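You operate a simulated robot arm through the tools that you are given. There is no shell and no other tool.

You are at the controls of a simulated robot arm. One attempt, no reset.

JOB
Stop the rollers, dial to 0, power off, then park both plugs in the socket block.

Only the result counts: the job must be done as asked and must still hold three seconds after the hand-in. Knocking over, shifting, dropping, spilling or breaking anything else fails it.

ROBOT AND FRAMES
A 7-joint arm with a two-finger parallel gripper, fixed in place. Base frame: the origin is on the floor under the middle of its stand, x ahead of it, y to its left, z up. Readings come in mm, degrees, newtons and seconds.
It reaches about 1058 mm from its shoulder. Its first joint turns from -166.0 to 166.0 degrees. Payload 4.4 kg.
The tool frame sits at the grasp point between the pads (the TCP): z along the fingers, y along the line on which they close. The tips reach 23 mm beyond it. Largest opening 94 mm; finger width 38, thickness 10; the body of the gripper, 54 by 96 mm, starts 39 mm behind the TCP.
Orientation is told as [roll, pitch, yaw] about the base's x, y, z axes, in that order, counted from this pose: with the fingers straight down and closing along the base's y, the tool's x points along the base's -x, its y along +y and its z along -z.

CONTROLS
- The arm moves only by the tool arm_command. Its argument "moves" is a list of rows, each a list of 7 numbers: the shift along the tool's x, y, z in mm, then the turn, a rotation vector about the tool's x, y, z in degrees, then the closure in counts, from 0 (fully open) to 255 (shut). In form: [[x, y, z, rx, ry, rz, fingers], ...]. A call has 1 to 20 rows; each row is the pose to reach, as a shift and turn from the pose commanded when the call began, along the tool's axes at that moment. Rows are played at 5 a second. More than 50 mm and 8.6 degrees between two rows, or a gripper value outside its range, and nothing of the call is played. Where a pose cannot be reached the arm comes as near as it can. A force on the tool above 40 N (or 10 N above the force at the start of the call, whichever is more), or a blocked arm, ends the call early, and 0.2 s more pass. Each finger travels about 108 mm/s and halts on what it meets, pressing with about 42 N; the grip force reading is that of the motor and also rises with nothing between the fingers. The clock runs only during rows and for 0.2 s after the last one: add rows that repeat a pose to give the fingers time. The reply holds the time, the measured pose of the TCP, the force on the tool along the base axes, the opening and the grip force, in the units named above and with some noise, with the torque about the TCP (base axes, N m) and any sound that the robot's microphone picked up.
- Cameras (640 x 400 px; columns grow to the right, rows downward): "scene" is fixed at [219.7, 501.8, 1628.2]; the picture's right is [-0.70, -0.72, 0.00], its down [-0.49, 0.48, -0.73] and it looks along [0.52, -0.51, -0.68] (base axes); focal length 337 px, centre (320, 200). "wrist" rides on the gripper at [86, 16, -74] in the tool frame; the picture's right is [-0.18, 0.98, 0.00], its down [-0.58, -0.11, -0.81] and it looks along [-0.79, -0.15, 0.59] (tool axes); focal length 243 px, centre (320, 200). There is no depth. A picture from a camera that has moved, and an enlarged one, comes with that camera's place and axes in the base frame and with its lens.
- snapshot(camera): a new picture of that camera. No time passes.
- zoom(camera, box): a new picture of the part [left, top, right, bottom] of that camera's present view, enlarged. No time passes.
- job_done(): hands the job in; it is judged then, once.

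Places have to be worked out from the pictures, the camera data and where the tool is seen. Open the gripper and draw the arm clear of the work before you hand the job in, unless the task says otherwise.

The tools are called after "Emit:" as a command line: name --pt "numbers of a row" for each row, then --argument value for the rest, lists and objects as JSON in quotes. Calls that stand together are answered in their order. arm_command: Moves the arm, as the interface text tells. Its arguments: {"type":"object","properties":{"moves":{"type":"array","items":{"type":"array","items":{"type":"number"}}}},"required":["moves"]} The other tools are called the same way: snapshot (camera) takes a picture; zoom (camera, box) takes an enlarged picture of a part of a camera's view; job_done () hands the job in.

At the start:

```text
clock: 0.0
position: [631.5, -31.4, 1221.7]
orientation: [0.0, 0.0, -0.1]
wrist_force: [0.1, -0.5, -0.3]
torque: [0.04, 0.01, 0.01]
width: 93.8
finger_force: 0.2
```

scene: 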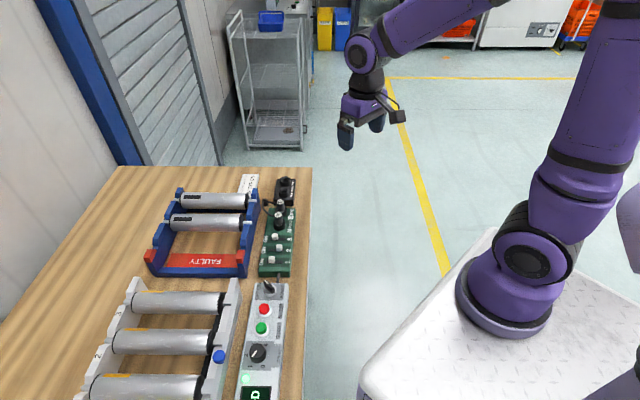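
wrist: 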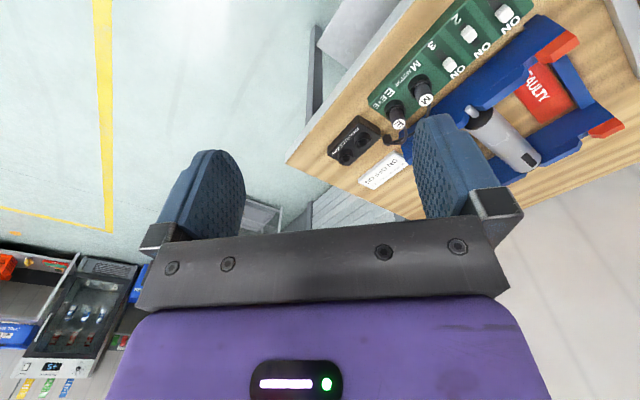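

I'll look more closely at the bench in the scene camera before moving anything.

Emit:
zoom --camera "scene" --box '[220, 160, 320, 280]'

Emit:
zoom --camera "scene" --box '[200, 270, 320, 400]'

Emit:
zoom --camera "wrist" --box '[300, 0, 640, 212]'

Emit:
zoom --camera "scene" --box '[60, 160, 320, 400]'

```text
3.33 times, centred on (270, 220) of scene
camera zoom: at [219.7, 501.8, 1628.2], right [-0.7, -0.72, 0.0], down [-0.49, 0.48, -0.73], along [0.52, -0.51, -0.68], focal length 1125 px, centre (487, 133)
```

zoom: 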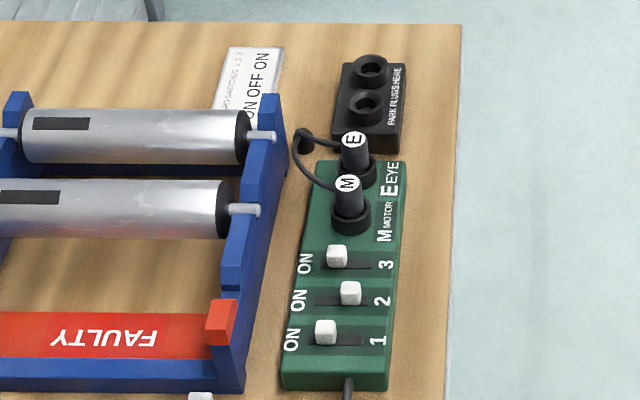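

```text
3.08 times, centred on (260, 335) of scene
camera zoom: at [219.7, 501.8, 1628.2], right [-0.7, -0.72, 0.0], down [-0.49, 0.48, -0.73], along [0.52, -0.51, -0.68], focal length 1038 px, centre (505, -215)
```

zoom: 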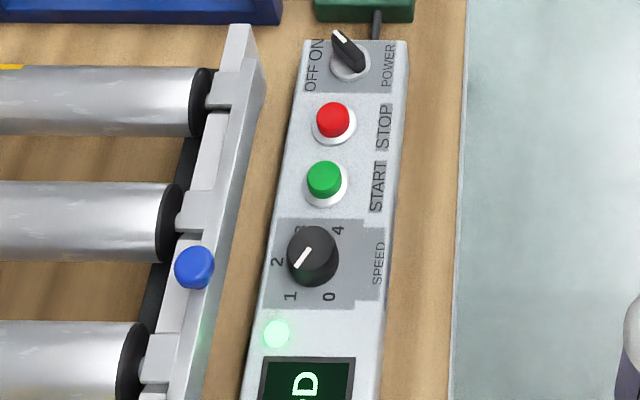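

```text
1.88 times, centred on (470, 106) of wrist
camera zoom: at [544.8, -13.9, 1296.2], right [0.18, 0.98, 0.0], down [0.58, -0.11, 0.81], along [0.79, -0.15, -0.59], focal length 457 px, centre (38, 377)
```

zoom: 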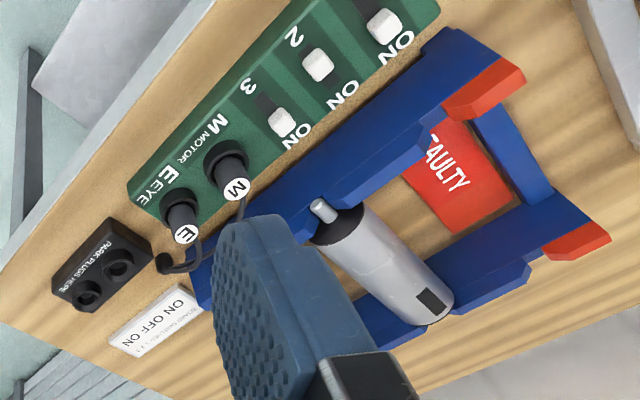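

```text
1.67 times, centred on (190, 280) of scene
camera zoom: at [219.7, 501.8, 1628.2], right [-0.7, -0.72, 0.0], down [-0.49, 0.48, -0.73], along [0.52, -0.51, -0.68], focal length 562 px, centre (537, 67)
```

zoom: 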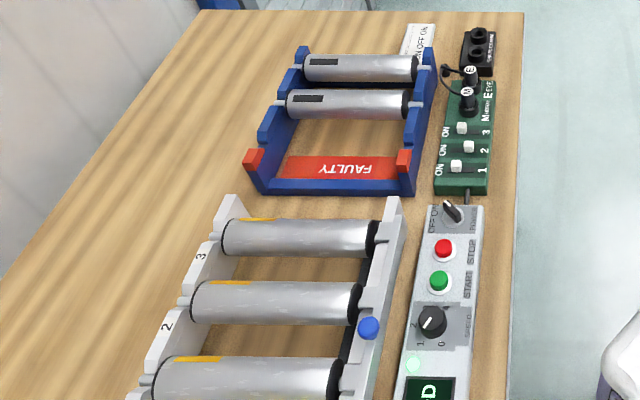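

The bench edge runs diagonally (about 45° in base xy), and triangulation puts the M plug top near (791,111,934) and the E plug top near (831,73,932). I'll yaw the tool 45° to line up with the bench and move to a viewing pose over the control box.

Emit:
arm_command --pt "22 22 9 0 0 -5.6 0" --pt "45 45 18 0 0 -11.2 0" --pt "68 68 27 0 0 -16.8 0" --pt "90 90 36 0 0 -22.4 0" --pt "112 112 45 0 0 -28 0" --pt "135 135 54 0 0 -33.7 0" --pt "158 158 62 0 0 -39.4 0" --pt "181 181 70 0 0 -45 0" --pt "181 181 70 0 0 -45 0"

Emit:
snapshot --camera "wrist"

Emit:
snapshot --camera "scene"

```text
clock: 2.0
position: [450.6, 150.9, 1153.3]
orientation: [0.1, -0.1, 45.1]
wrist_force: [0.9, 0.9, 0.5]
torque: [0.02, -0.02, 0.01]
width: 94.1
finger_force: 0.1
```

```text
taken
camera wrist: at [378.4, 102.3, 1226.2], right [-0.57, 0.82, 0.0], down [0.49, 0.33, 0.81], along [0.66, 0.46, -0.59], focal length 243 px, centre (320, 200)
```

wrist: 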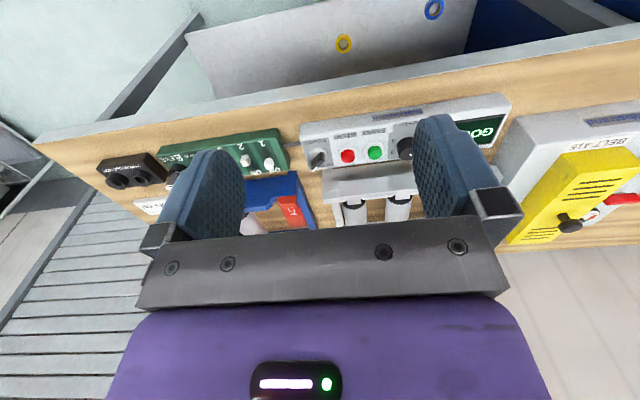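

```text
taken
```

scene: 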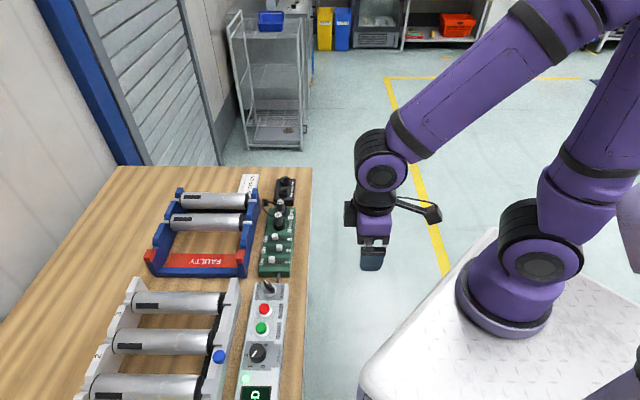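

The wrist camera now sees the whole row: socket block, green board, control box and another machine ("BELT 415"). I'll zoom in for exact positions.

Emit:
zoom --camera "wrist" --box '[270, 80, 530, 240]'

Emit:
zoom --camera "wrist" --box '[90, 110, 310, 247]'

Emit:
zoom --camera "wrist" --box '[440, 60, 640, 260]'

```text
2.46 times, centred on (400, 160) of wrist
camera zoom: at [378.4, 102.3, 1226.2], right [-0.57, 0.82, 0.0], down [0.49, 0.33, 0.81], along [0.66, 0.46, -0.59], focal length 597 px, centre (123, 298)
```

zoom: 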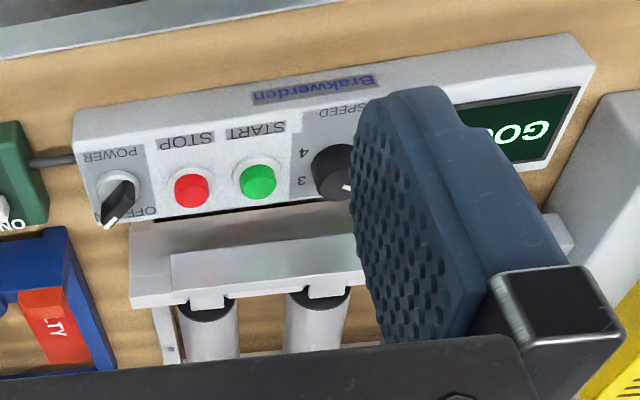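

```text
2.91 times, centred on (200, 178) of wrist
camera zoom: at [378.4, 102.3, 1226.2], right [-0.57, 0.82, 0.0], down [0.49, 0.33, 0.81], along [0.66, 0.46, -0.59], focal length 706 px, centre (669, 262)
```

zoom: 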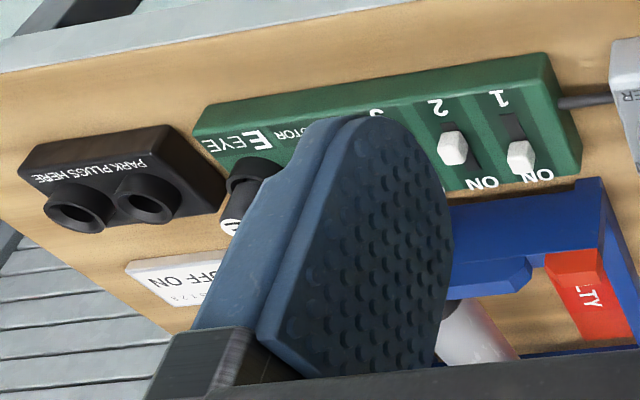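

```text
2.00 times, centred on (540, 160) of wrist
camera zoom: at [378.4, 102.3, 1226.2], right [-0.57, 0.82, 0.0], down [0.49, 0.33, 0.81], along [0.66, 0.46, -0.59], focal length 485 px, centre (-120, 280)
```

zoom: 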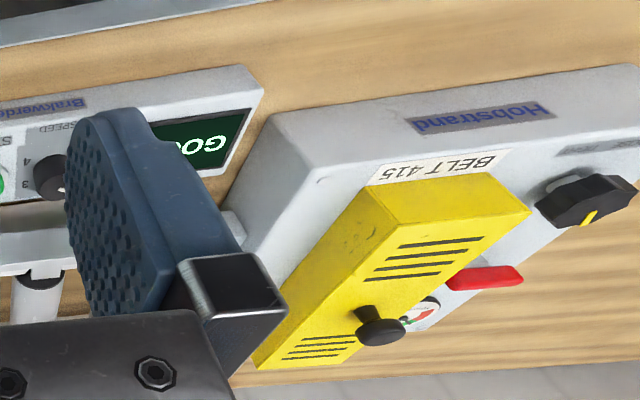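

STOP triangulates to about (596,316,909), START to (563,349,908), the dial to about (527,384,910) and the power switch to about (634,273). I'll bring the wrist camera closer to read the panel and the pointers.

Emit:
arm_command --pt "-13 17 29 0 0 0 0" --pt "-27 34 58 0 0 0 0" --pt "-40 51 86 0 0 0 0" --pt "-54 68 115 0 0 0 0" --pt "-67 85 144 0 0 0 0" --pt "-67 85 144 0 0 0 0"

Emit:
snapshot --camera "wrist"

Emit:
zoom --camera "wrist" --box '[200, 80, 440, 230]'

Emit:
zoom --camera "scene" --box '[230, 270, 310, 400]'

```text
clock: 3.4
position: [438.1, 257.6, 1010.4]
orientation: [0.0, 0.0, 44.9]
wrist_force: [0.3, 0.6, -0.1]
torque: [-0.03, 0.02, 0.03]
width: 94.0
finger_force: 0.0
```

```text
taken
camera wrist: at [365.6, 207.8, 1084.4], right [-0.56, 0.83, 0.0], down [0.49, 0.33, 0.81], along [0.67, 0.46, -0.59], focal length 243 px, centre (320, 200)
```

wrist: 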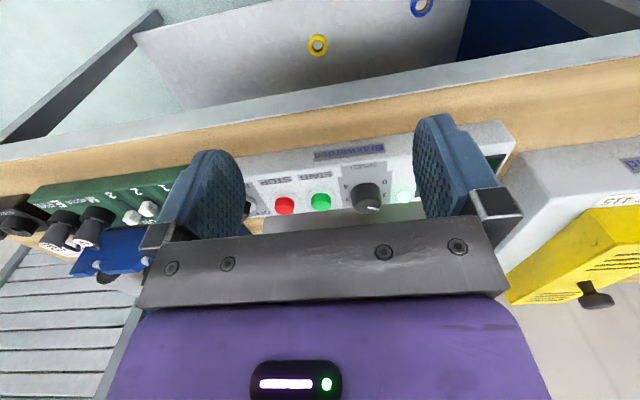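

```text
2.67 times, centred on (320, 155) of wrist
camera zoom: at [365.6, 207.8, 1084.4], right [-0.56, 0.83, 0.0], down [0.49, 0.33, 0.81], along [0.67, 0.46, -0.59], focal length 647 px, centre (320, 320)
```

zoom: 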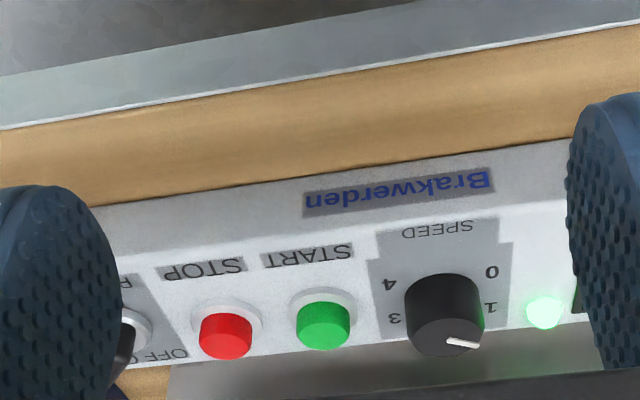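

```text
3.08 times, centred on (270, 335) of scene
camera zoom: at [219.7, 501.8, 1628.2], right [-0.7, -0.72, 0.0], down [-0.49, 0.48, -0.73], along [0.52, -0.51, -0.68], focal length 1038 px, centre (474, -215)
```

zoom: 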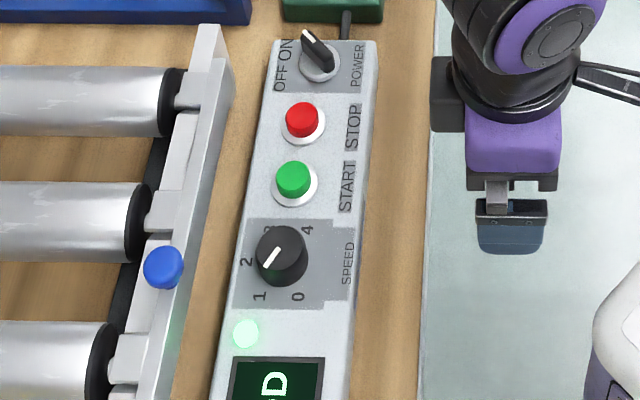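

The dial's pointer works out to about 30° past the box axis, which matches "1", so 0 is 60° counter‑clockwise seen from above. Next I'll look closely at the power switch.

Emit:
arm_command --pt "-15 -28 13 0 0 0 0" --pt "-30 -56 27 0 0 0 0" --pt "-45 -84 40 0 0 0 0" --pt "-59 -112 54 0 0 0 0" --pt "-59 -112 54 0 0 0 0"

Emit:
snapshot --camera "wrist"

Emit:
zoom --camera "wrist" --box '[220, 90, 420, 230]'

Emit:
zoom --camera "scene" --box '[240, 270, 300, 310]'

```text
clock: 4.6
position: [559.0, 219.3, 954.4]
orientation: [0.0, 0.0, 45.0]
wrist_force: [-0.2, -0.6, -0.2]
torque: [0.0, -0.06, 0.0]
width: 93.8
finger_force: 0.1
```

```text
taken
camera wrist: at [486.6, 169.4, 1029.2], right [-0.56, 0.83, 0.0], down [0.49, 0.33, 0.81], along [0.67, 0.46, -0.59], focal length 243 px, centre (320, 200)
```

wrist: 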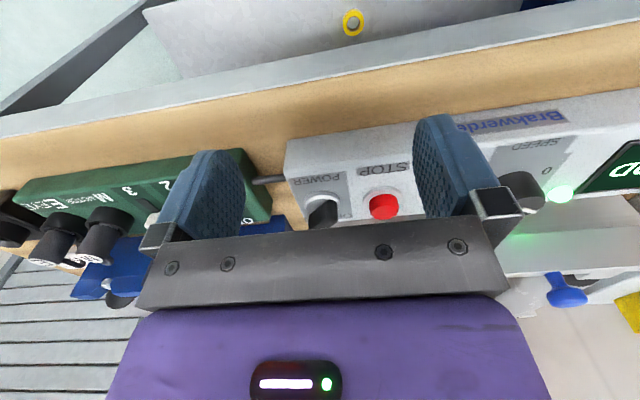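

```text
2.86 times, centred on (320, 160) of wrist
camera zoom: at [486.6, 169.4, 1029.2], right [-0.56, 0.83, 0.0], down [0.49, 0.33, 0.81], along [0.67, 0.46, -0.59], focal length 693 px, centre (320, 314)
```

zoom: 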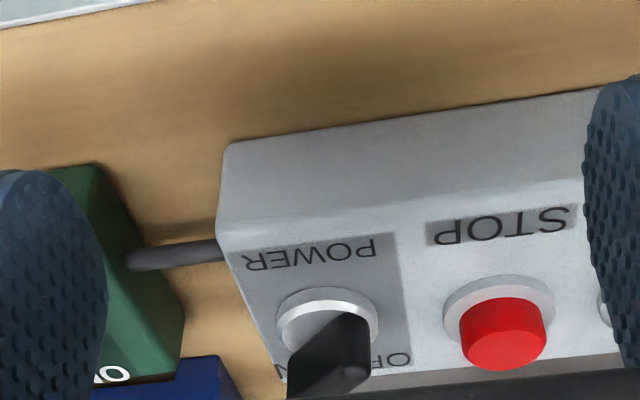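

```text
10.00 times, centred on (270, 290) of scene
camera zoom: at [219.7, 501.8, 1628.2], right [-0.7, -0.72, 0.0], down [-0.49, 0.48, -0.73], along [0.52, -0.51, -0.68], focal length 3374 px, centre (820, -700)
```

zoom: 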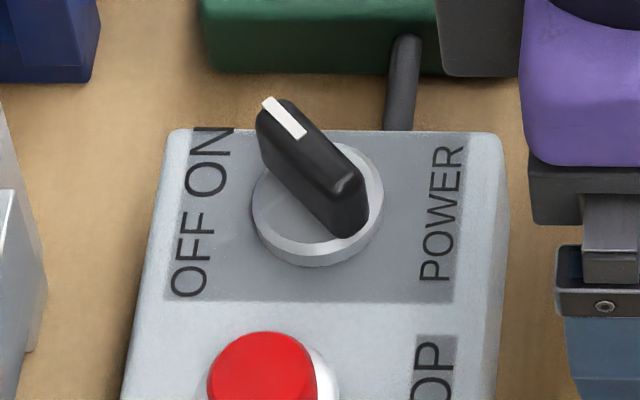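

The power handle's pivot is at about (632,272), its bar lies along base +x (ON), and its top is near z 922; OFF should be 90° counter‑clockwise from above. Now I'll close the fingers and hover over STOP at (598,314.5).

Emit:
arm_command --pt "0 0 -15 0 0 0 120" --pt "-32 13 -15 0 0 0 255" --pt "-64 26 -14 0 0 0 255" --pt "-95 40 -10 0 0 0 255" --pt "-95 40 -10 0 0 0 255"

Emit:
snapshot --camera "wrist"

Emit:
zoom --camera "scene" --box '[220, 250, 320, 350]'

```text
clock: 5.8
position: [595.2, 317.1, 964.6]
orientation: [0.0, 0.0, 44.9]
wrist_force: [-0.5, -0.1, 0.4]
torque: [0.02, -0.01, 0.0]
width: 0.0
finger_force: 42.3
```

```text
taken
camera wrist: at [524.3, 267.3, 1038.7], right [-0.56, 0.83, 0.0], down [0.49, 0.33, 0.81], along [0.67, 0.46, -0.59], focal length 243 px, centre (320, 200)
```

wrist: 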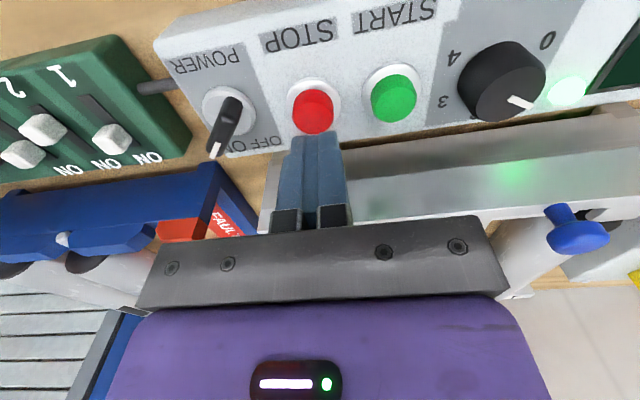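

```text
4.00 times, centred on (270, 300) of scene
camera zoom: at [219.7, 501.8, 1628.2], right [-0.7, -0.72, 0.0], down [-0.49, 0.48, -0.73], along [0.52, -0.51, -0.68], focal length 1350 px, centre (520, -200)
```

zoom: 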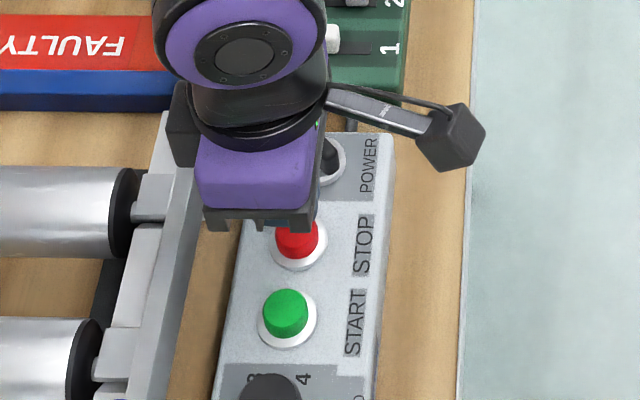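

The wrist view puts the STOP cap at (598,315), about 3 mm off along tool y. I'll correct that and press straight down, stopping at a few mm of travel.

Emit:
arm_command --pt "-0.6 -3.2 12 0 0 0 255" --pt "-0.6 -3.2 24 0 0 0 255" --pt "-0.6 -3.2 30 0 0 0 255" --pt "-0.6 -3.2 33 0 0 0 255" --pt "-0.6 -3.2 35 0 0 0 255" --pt "-0.6 -3.2 37 0 0 0 255" --pt "-0.6 -3.2 37 0 0 0 255"

Emit:
snapshot --camera "wrist"

Emit:
snapshot --camera "scene"

```text
clock: 6.9
position: [600.3, 315.0, 933.6]
orientation: [0.0, -0.3, 44.8]
wrist_force: [-7.4, -5.2, 22.1]
torque: [-0.3, 0.33, -0.03]
width: 0.1
finger_force: 42.0
heard: click
stopped in row 5: the force on the tool passed its limit at 45 N (the readings are from after the stop); the commanded pose is now the measured one
```

```text
taken
camera wrist: at [527.3, 265.4, 1007.1], right [-0.57, 0.82, 0.0], down [0.48, 0.33, 0.81], along [0.67, 0.46, -0.59], focal length 243 px, centre (320, 200)
```

wrist: 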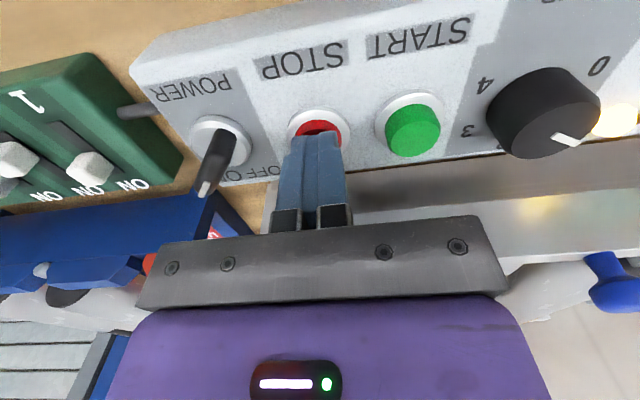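

```text
taken
```

scene: 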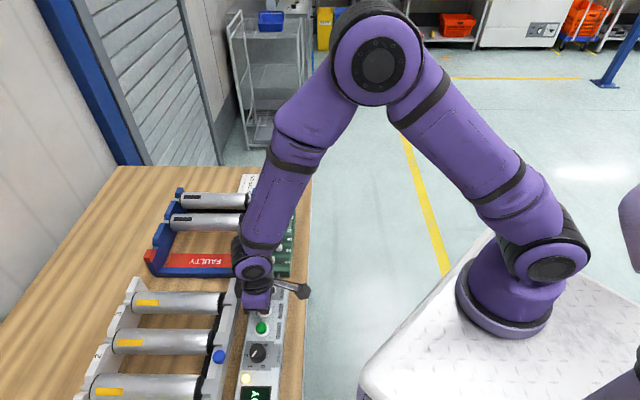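

A click was heard, the lamp turned from green to amber and the rollers' orange bands are now still. I'll lift off and check the display.

Emit:
arm_command --pt "0 0 -10 0 0 0 255" --pt "0 0 -30 0 0 0 255" --pt "0 0 -60 0 0 0 255" --pt "0 0 -60 0 0 0 255"

Emit:
snapshot --camera "wrist"

Emit:
zoom --camera "scene" --box '[80, 270, 320, 400]'

```text
clock: 7.9
position: [601.5, 314.2, 991.8]
orientation: [0.1, -0.3, 45.0]
wrist_force: [-1.0, 0.0, 0.3]
torque: [0.01, 0.02, 0.03]
width: 0.2
finger_force: 42.3
```

```text
taken
camera wrist: at [528.7, 265.7, 1065.2], right [-0.56, 0.83, 0.0], down [0.49, 0.33, 0.81], along [0.67, 0.46, -0.59], focal length 243 px, centre (320, 200)
```

wrist: 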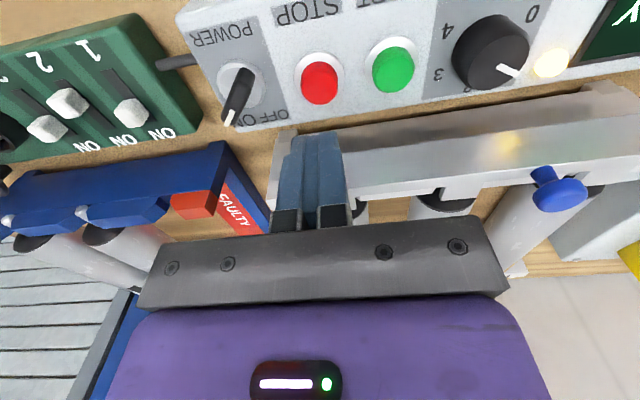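

```text
2.67 times, centred on (200, 335) of scene
camera zoom: at [219.7, 501.8, 1628.2], right [-0.7, -0.72, 0.0], down [-0.49, 0.48, -0.73], along [0.52, -0.51, -0.68], focal length 900 px, centre (640, -160)
```

zoom: 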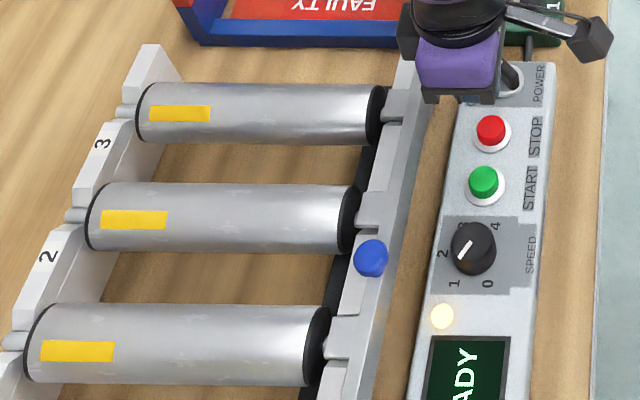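

The display now reads READY, so the rollers are stopped. I'll zoom on the dial to fix its centre before I grip it.

Emit:
zoom --camera "wrist" --box '[420, 0, 580, 100]'

Emit:
zoom --camera "scene" --box '[235, 335, 285, 385]'

```text
4.00 times, centred on (500, 50) of wrist
camera zoom: at [528.7, 265.7, 1065.2], right [-0.56, 0.83, 0.0], down [0.49, 0.33, 0.81], along [0.67, 0.46, -0.59], focal length 970 px, centre (-400, 800)
```

zoom: 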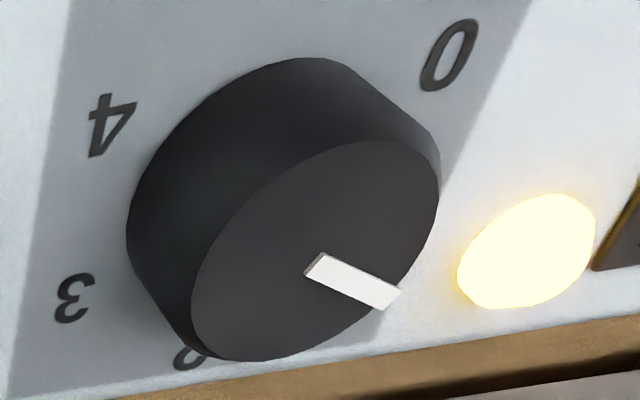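

```text
8.00 times, centred on (260, 360) of scene
camera zoom: at [219.7, 501.8, 1628.2], right [-0.7, -0.72, 0.0], down [-0.49, 0.48, -0.73], along [0.52, -0.51, -0.68], focal length 2699 px, centre (800, -1080)
```

zoom: 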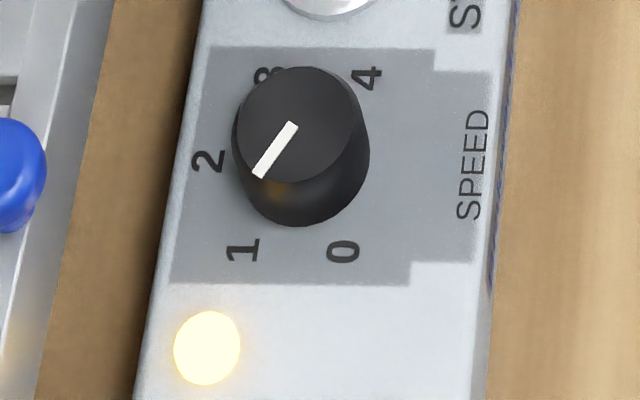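

The dial centre is at (526,388), top z≈917, diameter about 33 mm, and the pointer is exactly at 1. The blue knob and roller frame next to it are tall (about z 950–970), so I'll measure their height before bringing the hand down.

Emit:
zoom --camera "scene" --box '[190, 320, 290, 400]'

Emit:
zoom --camera "wrist" --box '[440, 60, 640, 260]'

```text
5.00 times, centred on (240, 360) of scene
camera zoom: at [219.7, 501.8, 1628.2], right [-0.7, -0.72, 0.0], down [-0.49, 0.48, -0.73], along [0.52, -0.51, -0.68], focal length 1687 px, centre (720, -600)
```

zoom: 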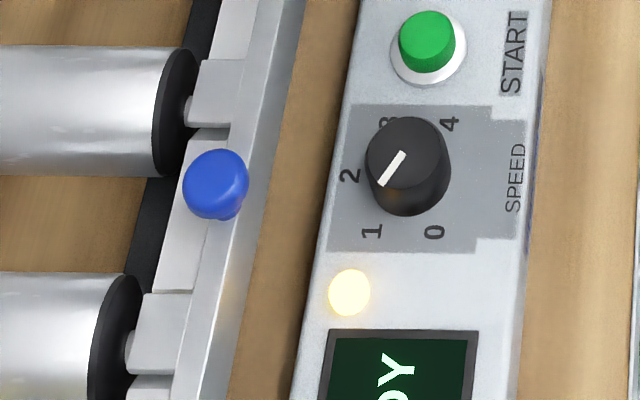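

```text
2.00 times, centred on (540, 160) of wrist
camera zoom: at [528.7, 265.7, 1065.2], right [-0.56, 0.83, 0.0], down [0.49, 0.33, 0.81], along [0.67, 0.46, -0.59], focal length 485 px, centre (-120, 280)
```

zoom: 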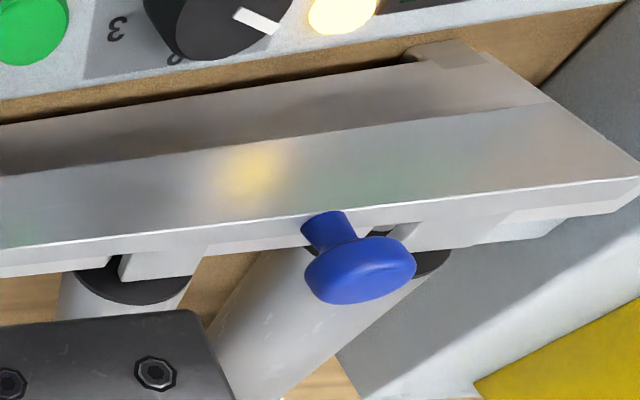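

I need a tighter view of the frame's top edge next to the blue knob.

Emit:
zoom --camera "scene" --box '[205, 335, 265, 375]'

```text
10.00 times, centred on (235, 355) of scene
camera zoom: at [219.7, 501.8, 1628.2], right [-0.7, -0.72, 0.0], down [-0.49, 0.48, -0.73], along [0.52, -0.51, -0.68], focal length 3374 px, centre (1170, -1350)
```

zoom: 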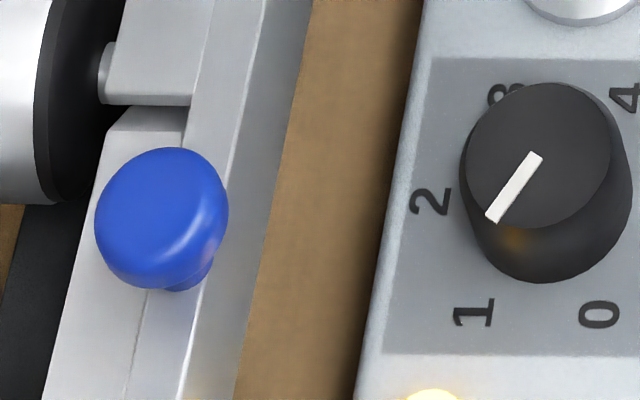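

The frame's top edge is at z≈957, about 53 mm from the dial's centre line, and the blue knob is higher. Gripping with the TCP near z 926 and turning yaw from 40° to 100° keeps the hand clear, so I'll hover over the dial with a 50 mm opening.

Emit:
arm_command --pt "0 26 0 0 0 1.2 180" --pt "0.5 53 0 0 0 2.5 120" --pt "1 80 0 0 0 3.7 120" --pt "1.2 105.6 0 0 0 5 120" --pt "1.2 105.6 0 0 0 5 120"

Emit:
snapshot --camera "wrist"

Emit:
zoom --camera "scene" --box '[200, 280, 320, 400]'

```text
clock: 9.1
position: [524.7, 389.6, 990.5]
orientation: [0.0, -0.4, 40.0]
wrist_force: [0.4, 0.5, -0.5]
torque: [-0.01, -0.03, 0.02]
width: 49.6
finger_force: 0.1
```

```text
taken
camera wrist: at [447.7, 346.2, 1064.4], right [-0.49, 0.87, 0.0], down [0.51, 0.29, 0.81], along [0.7, 0.4, -0.59], focal length 243 px, centre (320, 200)
```

wrist: 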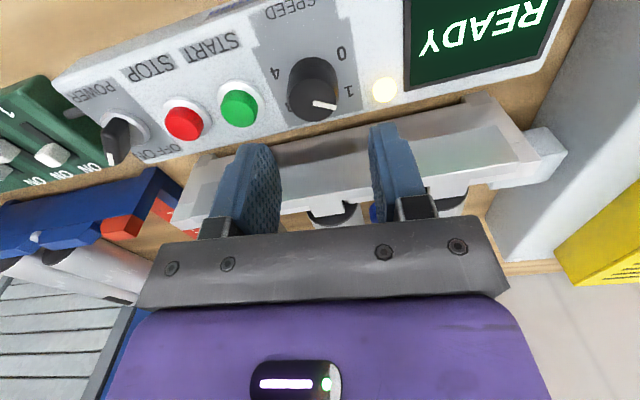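

```text
3.33 times, centred on (260, 340) of scene
camera zoom: at [219.7, 501.8, 1628.2], right [-0.7, -0.72, 0.0], down [-0.49, 0.48, -0.73], along [0.52, -0.51, -0.68], focal length 1125 px, centre (520, -267)
```

zoom: 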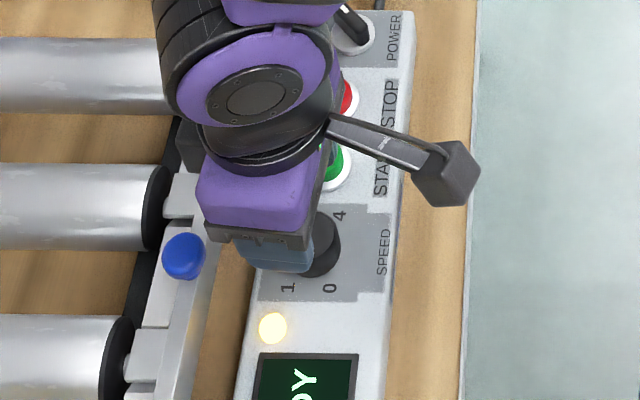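

I'll check the dial's centre from this nearly overhead viewpoint.

Emit:
zoom --camera "wrist" --box '[260, 40, 380, 140]'

```text
4.00 times, centred on (320, 90) of wrist
camera zoom: at [447.7, 346.2, 1064.4], right [-0.49, 0.87, 0.0], down [0.51, 0.29, 0.81], along [0.7, 0.4, -0.59], focal length 970 px, centre (320, 640)
```

zoom: 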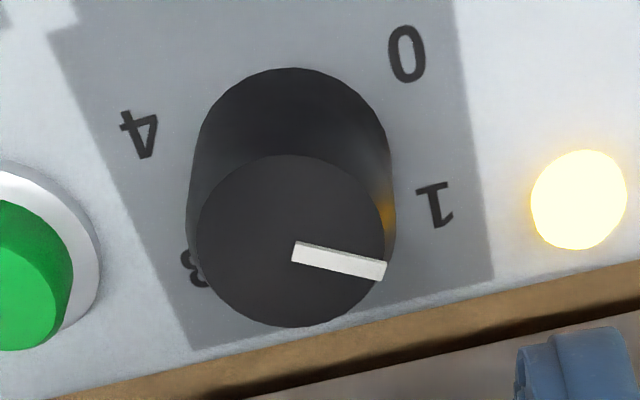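

Dial centre averages to (527.5,387.3). I'll correct by about 3.6 mm and lower straight down around it with the 50 mm opening, without closing yet.

Emit:
arm_command --pt "-0.7 -3.6 10 0 0 0 120" --pt "-0.7 -3.6 25 0 0 0 120" --pt "-0.7 -3.6 40 0 0 0 120" --pt "-0.7 -3.6 52 0 0 0 120" --pt "-0.7 -3.6 64 0 0 0 120" --pt "-0.7 -3.6 64 0 0 0 120"

Emit:
snapshot --camera "wrist"

Emit:
zoom --camera "scene" --box '[200, 310, 320, 400]'

```text
clock: 10.5
position: [527.3, 386.4, 929.5]
orientation: [0.0, -0.3, 40.0]
wrist_force: [0.0, -1.0, -0.2]
torque: [0.03, -0.01, 0.01]
width: 49.2
finger_force: 0.1
```

```text
taken
camera wrist: at [450.9, 343.7, 1002.4], right [-0.49, 0.87, 0.0], down [0.51, 0.29, 0.81], along [0.7, 0.4, -0.59], focal length 243 px, centre (320, 200)
```

wrist: 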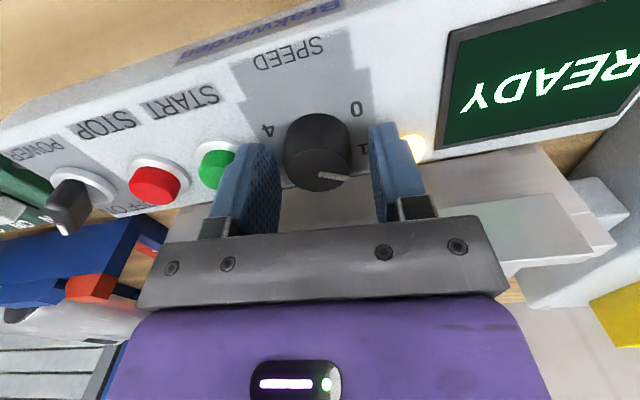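

```text
4.44 times, centred on (260, 355) of scene
camera zoom: at [219.7, 501.8, 1628.2], right [-0.7, -0.72, 0.0], down [-0.49, 0.48, -0.73], along [0.52, -0.51, -0.68], focal length 1500 px, centre (587, -489)
```

zoom: 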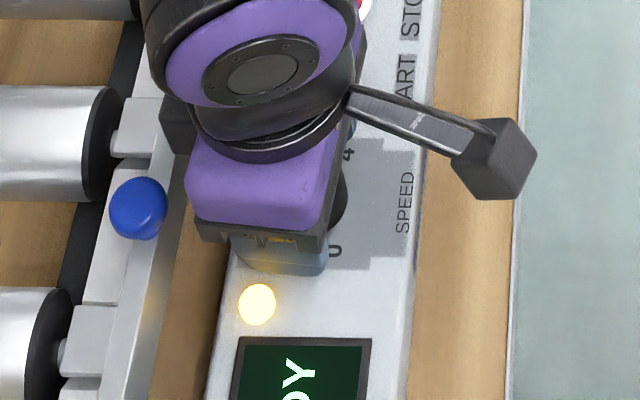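

The dial sits centred between the pads. I'll go 4 mm lower and close on it.

Emit:
arm_command --pt "0 0 3 0 0 0 120" --pt "0 0 4 0 0 0 140" --pt "0 0 4 0 0 0 160" --pt "0 0 4 0 0 0 200" --pt "0 0 4 0 0 0 255" --pt "0 0 4 0 0 0 255"

Emit:
zoom --camera "wrist" --box '[200, 70, 440, 230]'

```text
clock: 11.9
position: [527.3, 386.6, 924.2]
orientation: [-0.1, -0.1, 40.0]
wrist_force: [4.4, -6.2, 0.6]
torque: [-0.19, -0.18, 0.0]
width: 33.2
finger_force: 44.7
```

```text
2.50 times, centred on (320, 150) of wrist
camera zoom: at [451.4, 343.5, 997.8], right [-0.49, 0.87, 0.0], down [0.51, 0.29, 0.81], along [0.7, 0.4, -0.59], focal length 606 px, centre (320, 325)
```

zoom: 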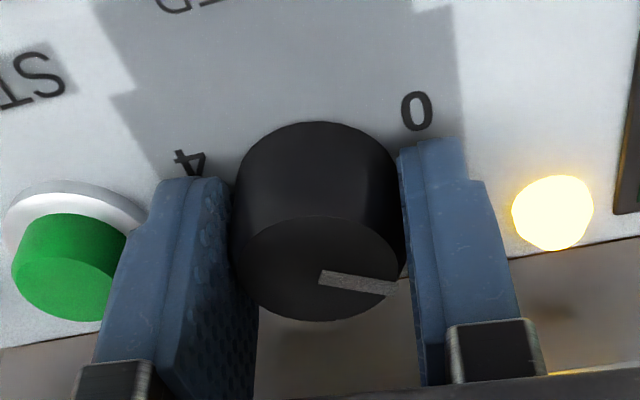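

The grip holds at a 33.2 mm width. Now I'll turn 60° counter‑clockwise seen from above, which is negative tool z, in small steps.

Emit:
arm_command --pt "0 0 0 0 0 -4 255" --pt "0 0 0 0 0 -8 255" --pt "0 0 0 0 0 -12 255" --pt "0 0 0 0 0 -16 255" --pt "0 0 0 0 0 -20 255" --pt "0 0 0 0 0 -24 255" --pt "0 0 0 0 0 -28 255" --pt "0 0 0 0 0 -32 255" --pt "0 0 0 0 0 -36 255" --pt "0 0 0 0 0 -40 255" --pt "0 0 0 0 0 -44 255" --pt "0 0 0 0 0 -48 255" --pt "0 0 0 0 0 -52 255" --pt "0 0 0 0 0 -56 255" --pt "0 0 0 0 0 -60 255" --pt "0 0 0 0 0 -60 255"

Emit:
snapshot --camera "wrist"

Emit:
zoom --camera "scene" --box '[200, 310, 320, 400]'

```text
clock: 15.4
position: [525.3, 386.8, 923.1]
orientation: [0.0, -0.2, 100.2]
wrist_force: [-7.9, 4.2, 2.0]
torque: [-0.46, 0.24, -0.04]
width: 33.2
finger_force: 45.6
stopped in row 16: the force on the tool passed its limit at 41 N (the readings are from after the stop); the commanded pose is now the measured one
```

```text
taken
camera wrist: at [525.5, 299.4, 998.1], right [-1.0, 0.01, 0.0], down [0.0, 0.59, 0.81], along [0.01, 0.81, -0.59], focal length 243 px, centre (320, 200)
```

wrist: 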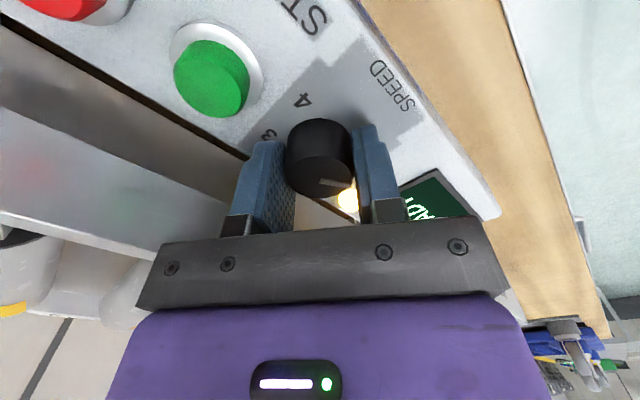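

```text
4.44 times, centred on (260, 355) of scene
camera zoom: at [219.7, 501.8, 1628.2], right [-0.7, -0.72, 0.0], down [-0.49, 0.48, -0.73], along [0.52, -0.51, -0.68], focal length 1500 px, centre (587, -489)
```

zoom: 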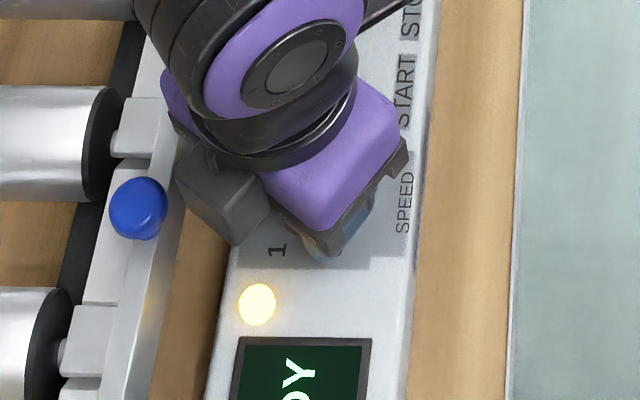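

The turn reached 100.2° before the force limit tripped at the end, and the knob moved with the fingers. I'll check the pointer and what was touched.

Emit:
zoom --camera "wrist" --box '[230, 70, 430, 230]'

Emit:
zoom --camera "scene" --box '[215, 335, 275, 375]'

```text
2.50 times, centred on (330, 150) of wrist
camera zoom: at [525.5, 299.4, 998.1], right [-1.0, 0.01, 0.0], down [0.0, 0.59, 0.81], along [0.01, 0.81, -0.59], focal length 606 px, centre (295, 325)
```

zoom: 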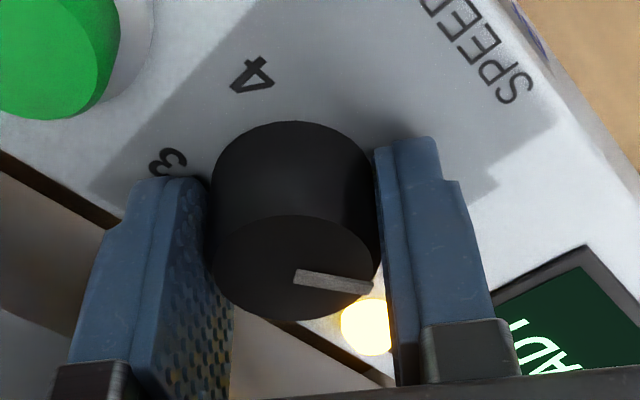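

```text
10.00 times, centred on (245, 355) of scene
camera zoom: at [219.7, 501.8, 1628.2], right [-0.7, -0.72, 0.0], down [-0.49, 0.48, -0.73], along [0.52, -0.51, -0.68], focal length 3374 px, centre (1070, -1350)
```

zoom: 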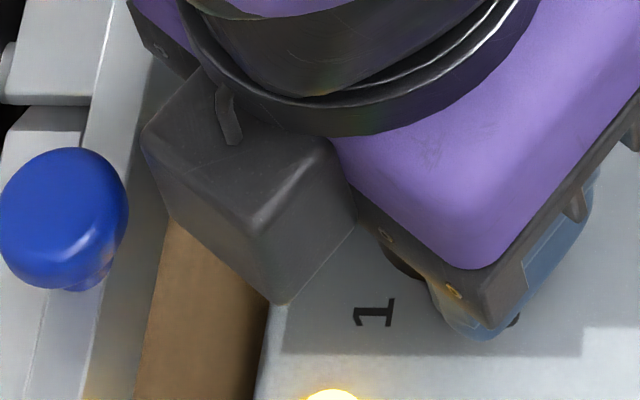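

The knob turned the full 60° with the fingers and the blue knob wasn't touched. I'll open to 50 mm, lift straight up, and confirm the dial reading.

Emit:
arm_command --pt "0 0 0 0 0 0 160" --pt "0 0 0 0 0 0 120" --pt "0 0 0 0 0 0 120" --pt "0 0 -15 0 0 0 120" --pt "0 0 -40 0 0 0 120" --pt "0 0 -70 0 0 0 120" --pt "0 0 -70 0 0 0 120"

Emit:
snapshot --camera "wrist"

Emit:
zoom --camera "scene" --box '[200, 310, 320, 400]'

```text
clock: 17.0
position: [525.3, 386.8, 994.7]
orientation: [0.0, -0.2, 100.2]
wrist_force: [0.0, 0.7, -0.3]
torque: [0.01, 0.01, 0.0]
width: 49.6
finger_force: 0.1
```

```text
taken
camera wrist: at [526.2, 299.1, 1069.5], right [-1.0, 0.01, 0.0], down [0.0, 0.59, 0.81], along [0.01, 0.81, -0.59], focal length 243 px, centre (320, 200)
```

wrist: 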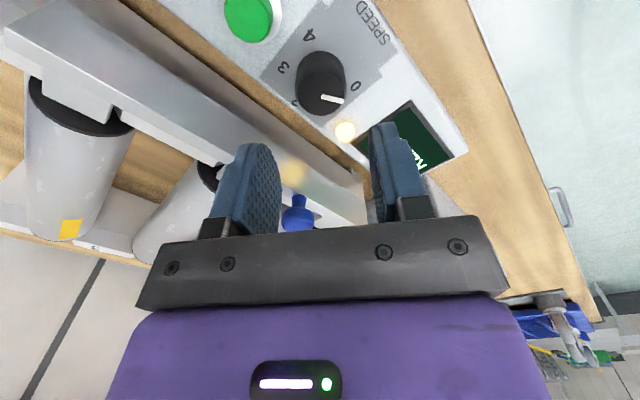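

```text
4.44 times, centred on (260, 355) of scene
camera zoom: at [219.7, 501.8, 1628.2], right [-0.7, -0.72, 0.0], down [-0.49, 0.48, -0.73], along [0.52, -0.51, -0.68], focal length 1500 px, centre (587, -489)
```

zoom: 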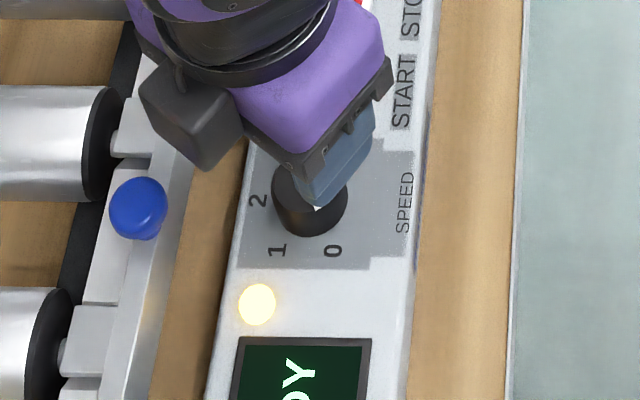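

The dial seems to point at 0; I'll confirm once the arm is out of the way. Now I'll move over the power switch at (632,272) while turning back to yaw 0, staying at z≈995.

Emit:
arm_command --pt "10.1 -6.5 0 0 0 7.7 120" --pt "20.3 -13 0 0 0 15.4 130" --pt "30.4 -19.5 0 0 0 23.1 146" --pt "40.6 -26.1 0 0 0 30.8 146" --pt "50.7 -32.6 0 0 0 38.5 146" --pt "60.9 -39.1 0 0 0 46.2 146" --pt "71 -45.6 0 0 0 53.9 146" --pt "81.2 -52.1 0 0 0 61.6 146" --pt "91.3 -58.6 0 0 0 69.3 146" --pt "101.5 -65.1 0 0 0 77 146" --pt "111.6 -71.7 0 0 0 84.7 146" --pt "121.8 -78.2 0 0 0 92.4 146" --pt "131.9 -84.7 0 0 0 100.2 146" --pt "131.9 -84.7 0 0 0 100.2 146"

Emit:
snapshot --camera "wrist"

Emit:
zoom --camera "scene" --box '[220, 270, 300, 400]'

Emit:
zoom --camera "scene" --box '[235, 335, 285, 385]'

```text
clock: 20.0
position: [632.3, 272.3, 995.7]
orientation: [0.2, -0.1, -0.2]
wrist_force: [-0.4, -0.8, 0.7]
torque: [0.01, 0.0, 0.0]
width: 40.0
finger_force: 0.0
```

```text
taken
camera wrist: at [547.4, 288.9, 1069.0], right [0.19, 0.98, 0.0], down [0.58, -0.11, 0.81], along [0.79, -0.15, -0.59], focal length 243 px, centre (320, 200)
```

wrist: 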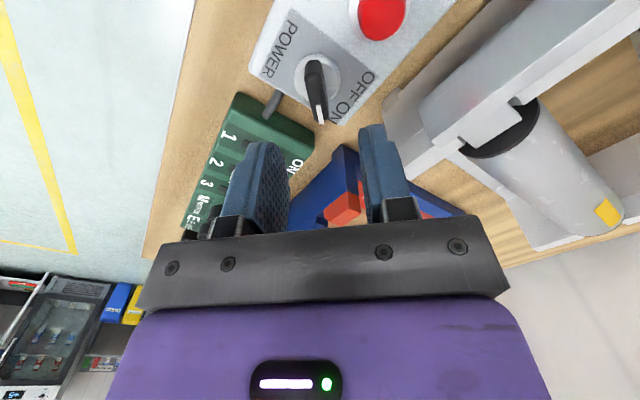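

```text
3.08 times, centred on (260, 335) of scene
camera zoom: at [219.7, 501.8, 1628.2], right [-0.7, -0.72, 0.0], down [-0.49, 0.48, -0.73], along [0.52, -0.51, -0.68], focal length 1038 px, centre (505, -215)
```

zoom: 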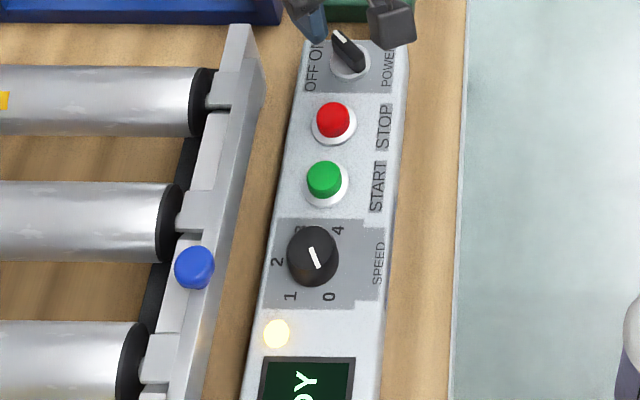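

```text
8.00 times, centred on (260, 360) of scene
camera zoom: at [219.7, 501.8, 1628.2], right [-0.7, -0.72, 0.0], down [-0.49, 0.48, -0.73], along [0.52, -0.51, -0.68], focal length 2699 px, centre (800, -1080)
```

zoom: 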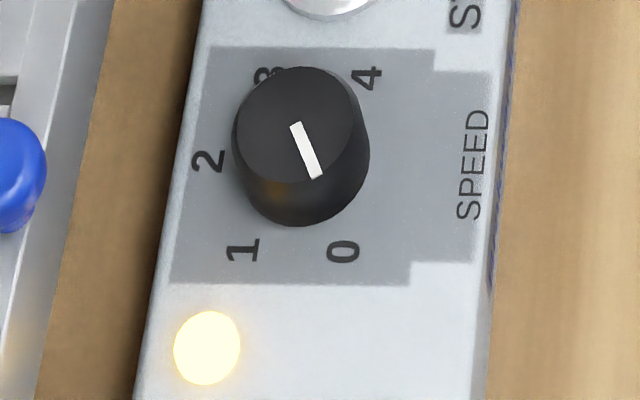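

The dial pointer now measures about 165.6°, right at the 0 mark. Next I'll zoom on the power handle from here to check its centre and angle.

Emit:
zoom --camera "wrist" --box '[260, 30, 380, 140]'

```text
3.64 times, centred on (320, 85) of wrist
camera zoom: at [547.4, 288.9, 1069.0], right [0.19, 0.98, 0.0], down [0.58, -0.11, 0.81], along [0.79, -0.15, -0.59], focal length 882 px, centre (320, 618)
```

zoom: 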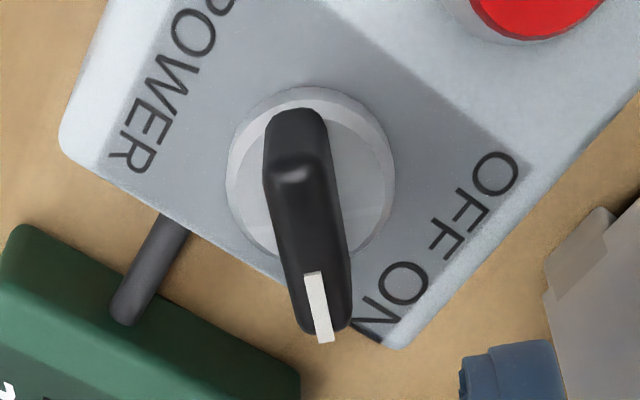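

The handle's pivot is at (632.5,271), the bar is about 10 mm thick and lies along base x, so yaw 0 is the right grip. I'll lower around it with a 40 mm opening, then close.

Emit:
arm_command --pt "-0.2 -1.2 15 0 0 0 146" --pt "-0.2 -1.2 32 0 0 0 146" --pt "-0.2 -1.2 48 0 0 0 146" --pt "-0.2 -1.2 60 0 0 0 146" --pt "-0.2 -1.2 69 0 0 0 146" --pt "-0.2 -1.2 69 0 0 0 146"

Emit:
zoom --camera "wrist" --box '[200, 50, 440, 230]'

```text
clock: 21.4
position: [632.6, 269.7, 925.8]
orientation: [0.2, -0.1, -0.1]
wrist_force: [-0.2, 1.0, -0.6]
torque: [0.04, 0.01, 0.0]
width: 40.0
finger_force: 0.0
```

```text
2.22 times, centred on (320, 140) of wrist
camera zoom: at [546.8, 287.1, 998.8], right [0.18, 0.98, 0.0], down [0.58, -0.11, 0.81], along [0.79, -0.15, -0.59], focal length 539 px, centre (320, 333)
```

zoom: 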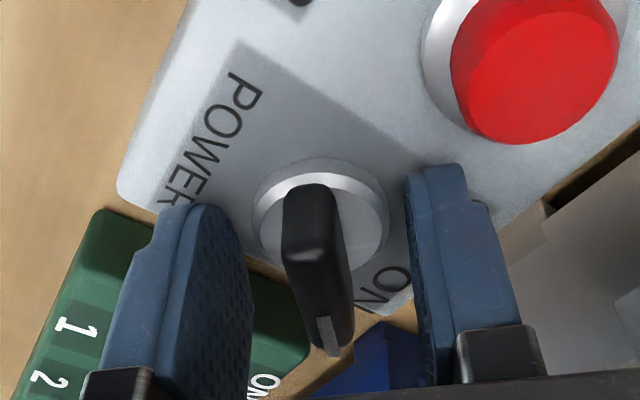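

The handle is between the pads with clearance all round. I'll close on it.

Emit:
arm_command --pt "0 1 0 0 0 0 180" --pt "0 1 0 0 0 0 220" --pt "0 1 0 0 0 0 255" --pt "0 1 0 0 0 0 255"

Emit:
zoom --camera "wrist" --box '[200, 50, 440, 230]'

```text
clock: 22.4
position: [632.9, 270.2, 925.4]
orientation: [0.2, 0.0, 0.0]
wrist_force: [-5.0, -9.8, 5.1]
torque: [-0.25, 0.25, 0.06]
width: 31.1
finger_force: 45.3
```

```text
2.22 times, centred on (320, 140) of wrist
camera zoom: at [546.8, 287.6, 998.8], right [0.19, 0.98, 0.0], down [0.58, -0.11, 0.81], along [0.79, -0.15, -0.59], focal length 539 px, centre (320, 333)
```

zoom: 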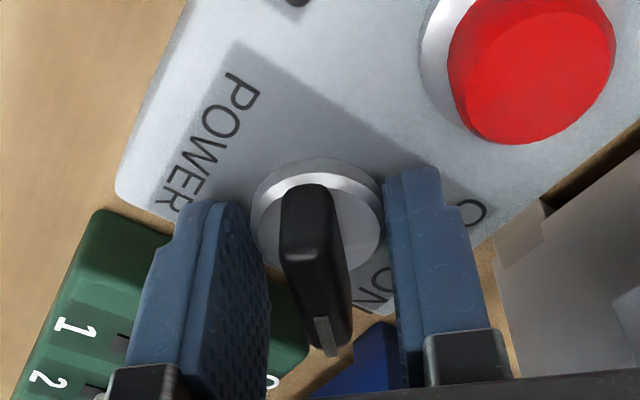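

The fingers stopped at 31 mm because the tips are gripping the silver base disc, not the bar. I'll open, rise 7 mm so the tips clear the disc, and close again.

Emit:
arm_command --pt "0 0 0 0 0 0 160" --pt "0 0 0 0 0 0 146" --pt "0 0.5 -4 0 0 0 146" --pt "0 0.5 -7 0 0 0 146" --pt "0 0.5 -7 0 0 0 180" --pt "0 0.5 -7 0 0 0 220" --pt "0 0.5 -7 0 0 0 255" --pt "0 0.5 -7 0 0 0 255"

Emit:
zoom --camera "wrist" --box '[200, 50, 440, 230]'

```text
clock: 24.2
position: [634.4, 271.3, 930.5]
orientation: [0.1, 0.0, 0.0]
wrist_force: [1.4, -4.2, 4.1]
torque: [-0.48, 0.65, 0.04]
width: 10.7
finger_force: 44.9
```

```text
2.22 times, centred on (320, 140) of wrist
camera zoom: at [547.7, 287.6, 1006.2], right [0.19, 0.98, 0.0], down [0.58, -0.11, 0.81], along [0.79, -0.15, -0.59], focal length 539 px, centre (320, 333)
```

zoom: 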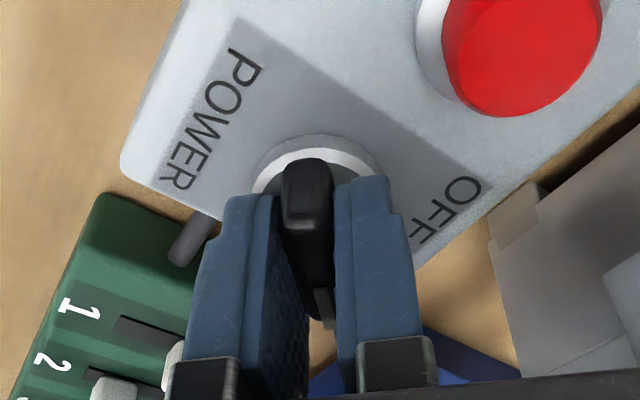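

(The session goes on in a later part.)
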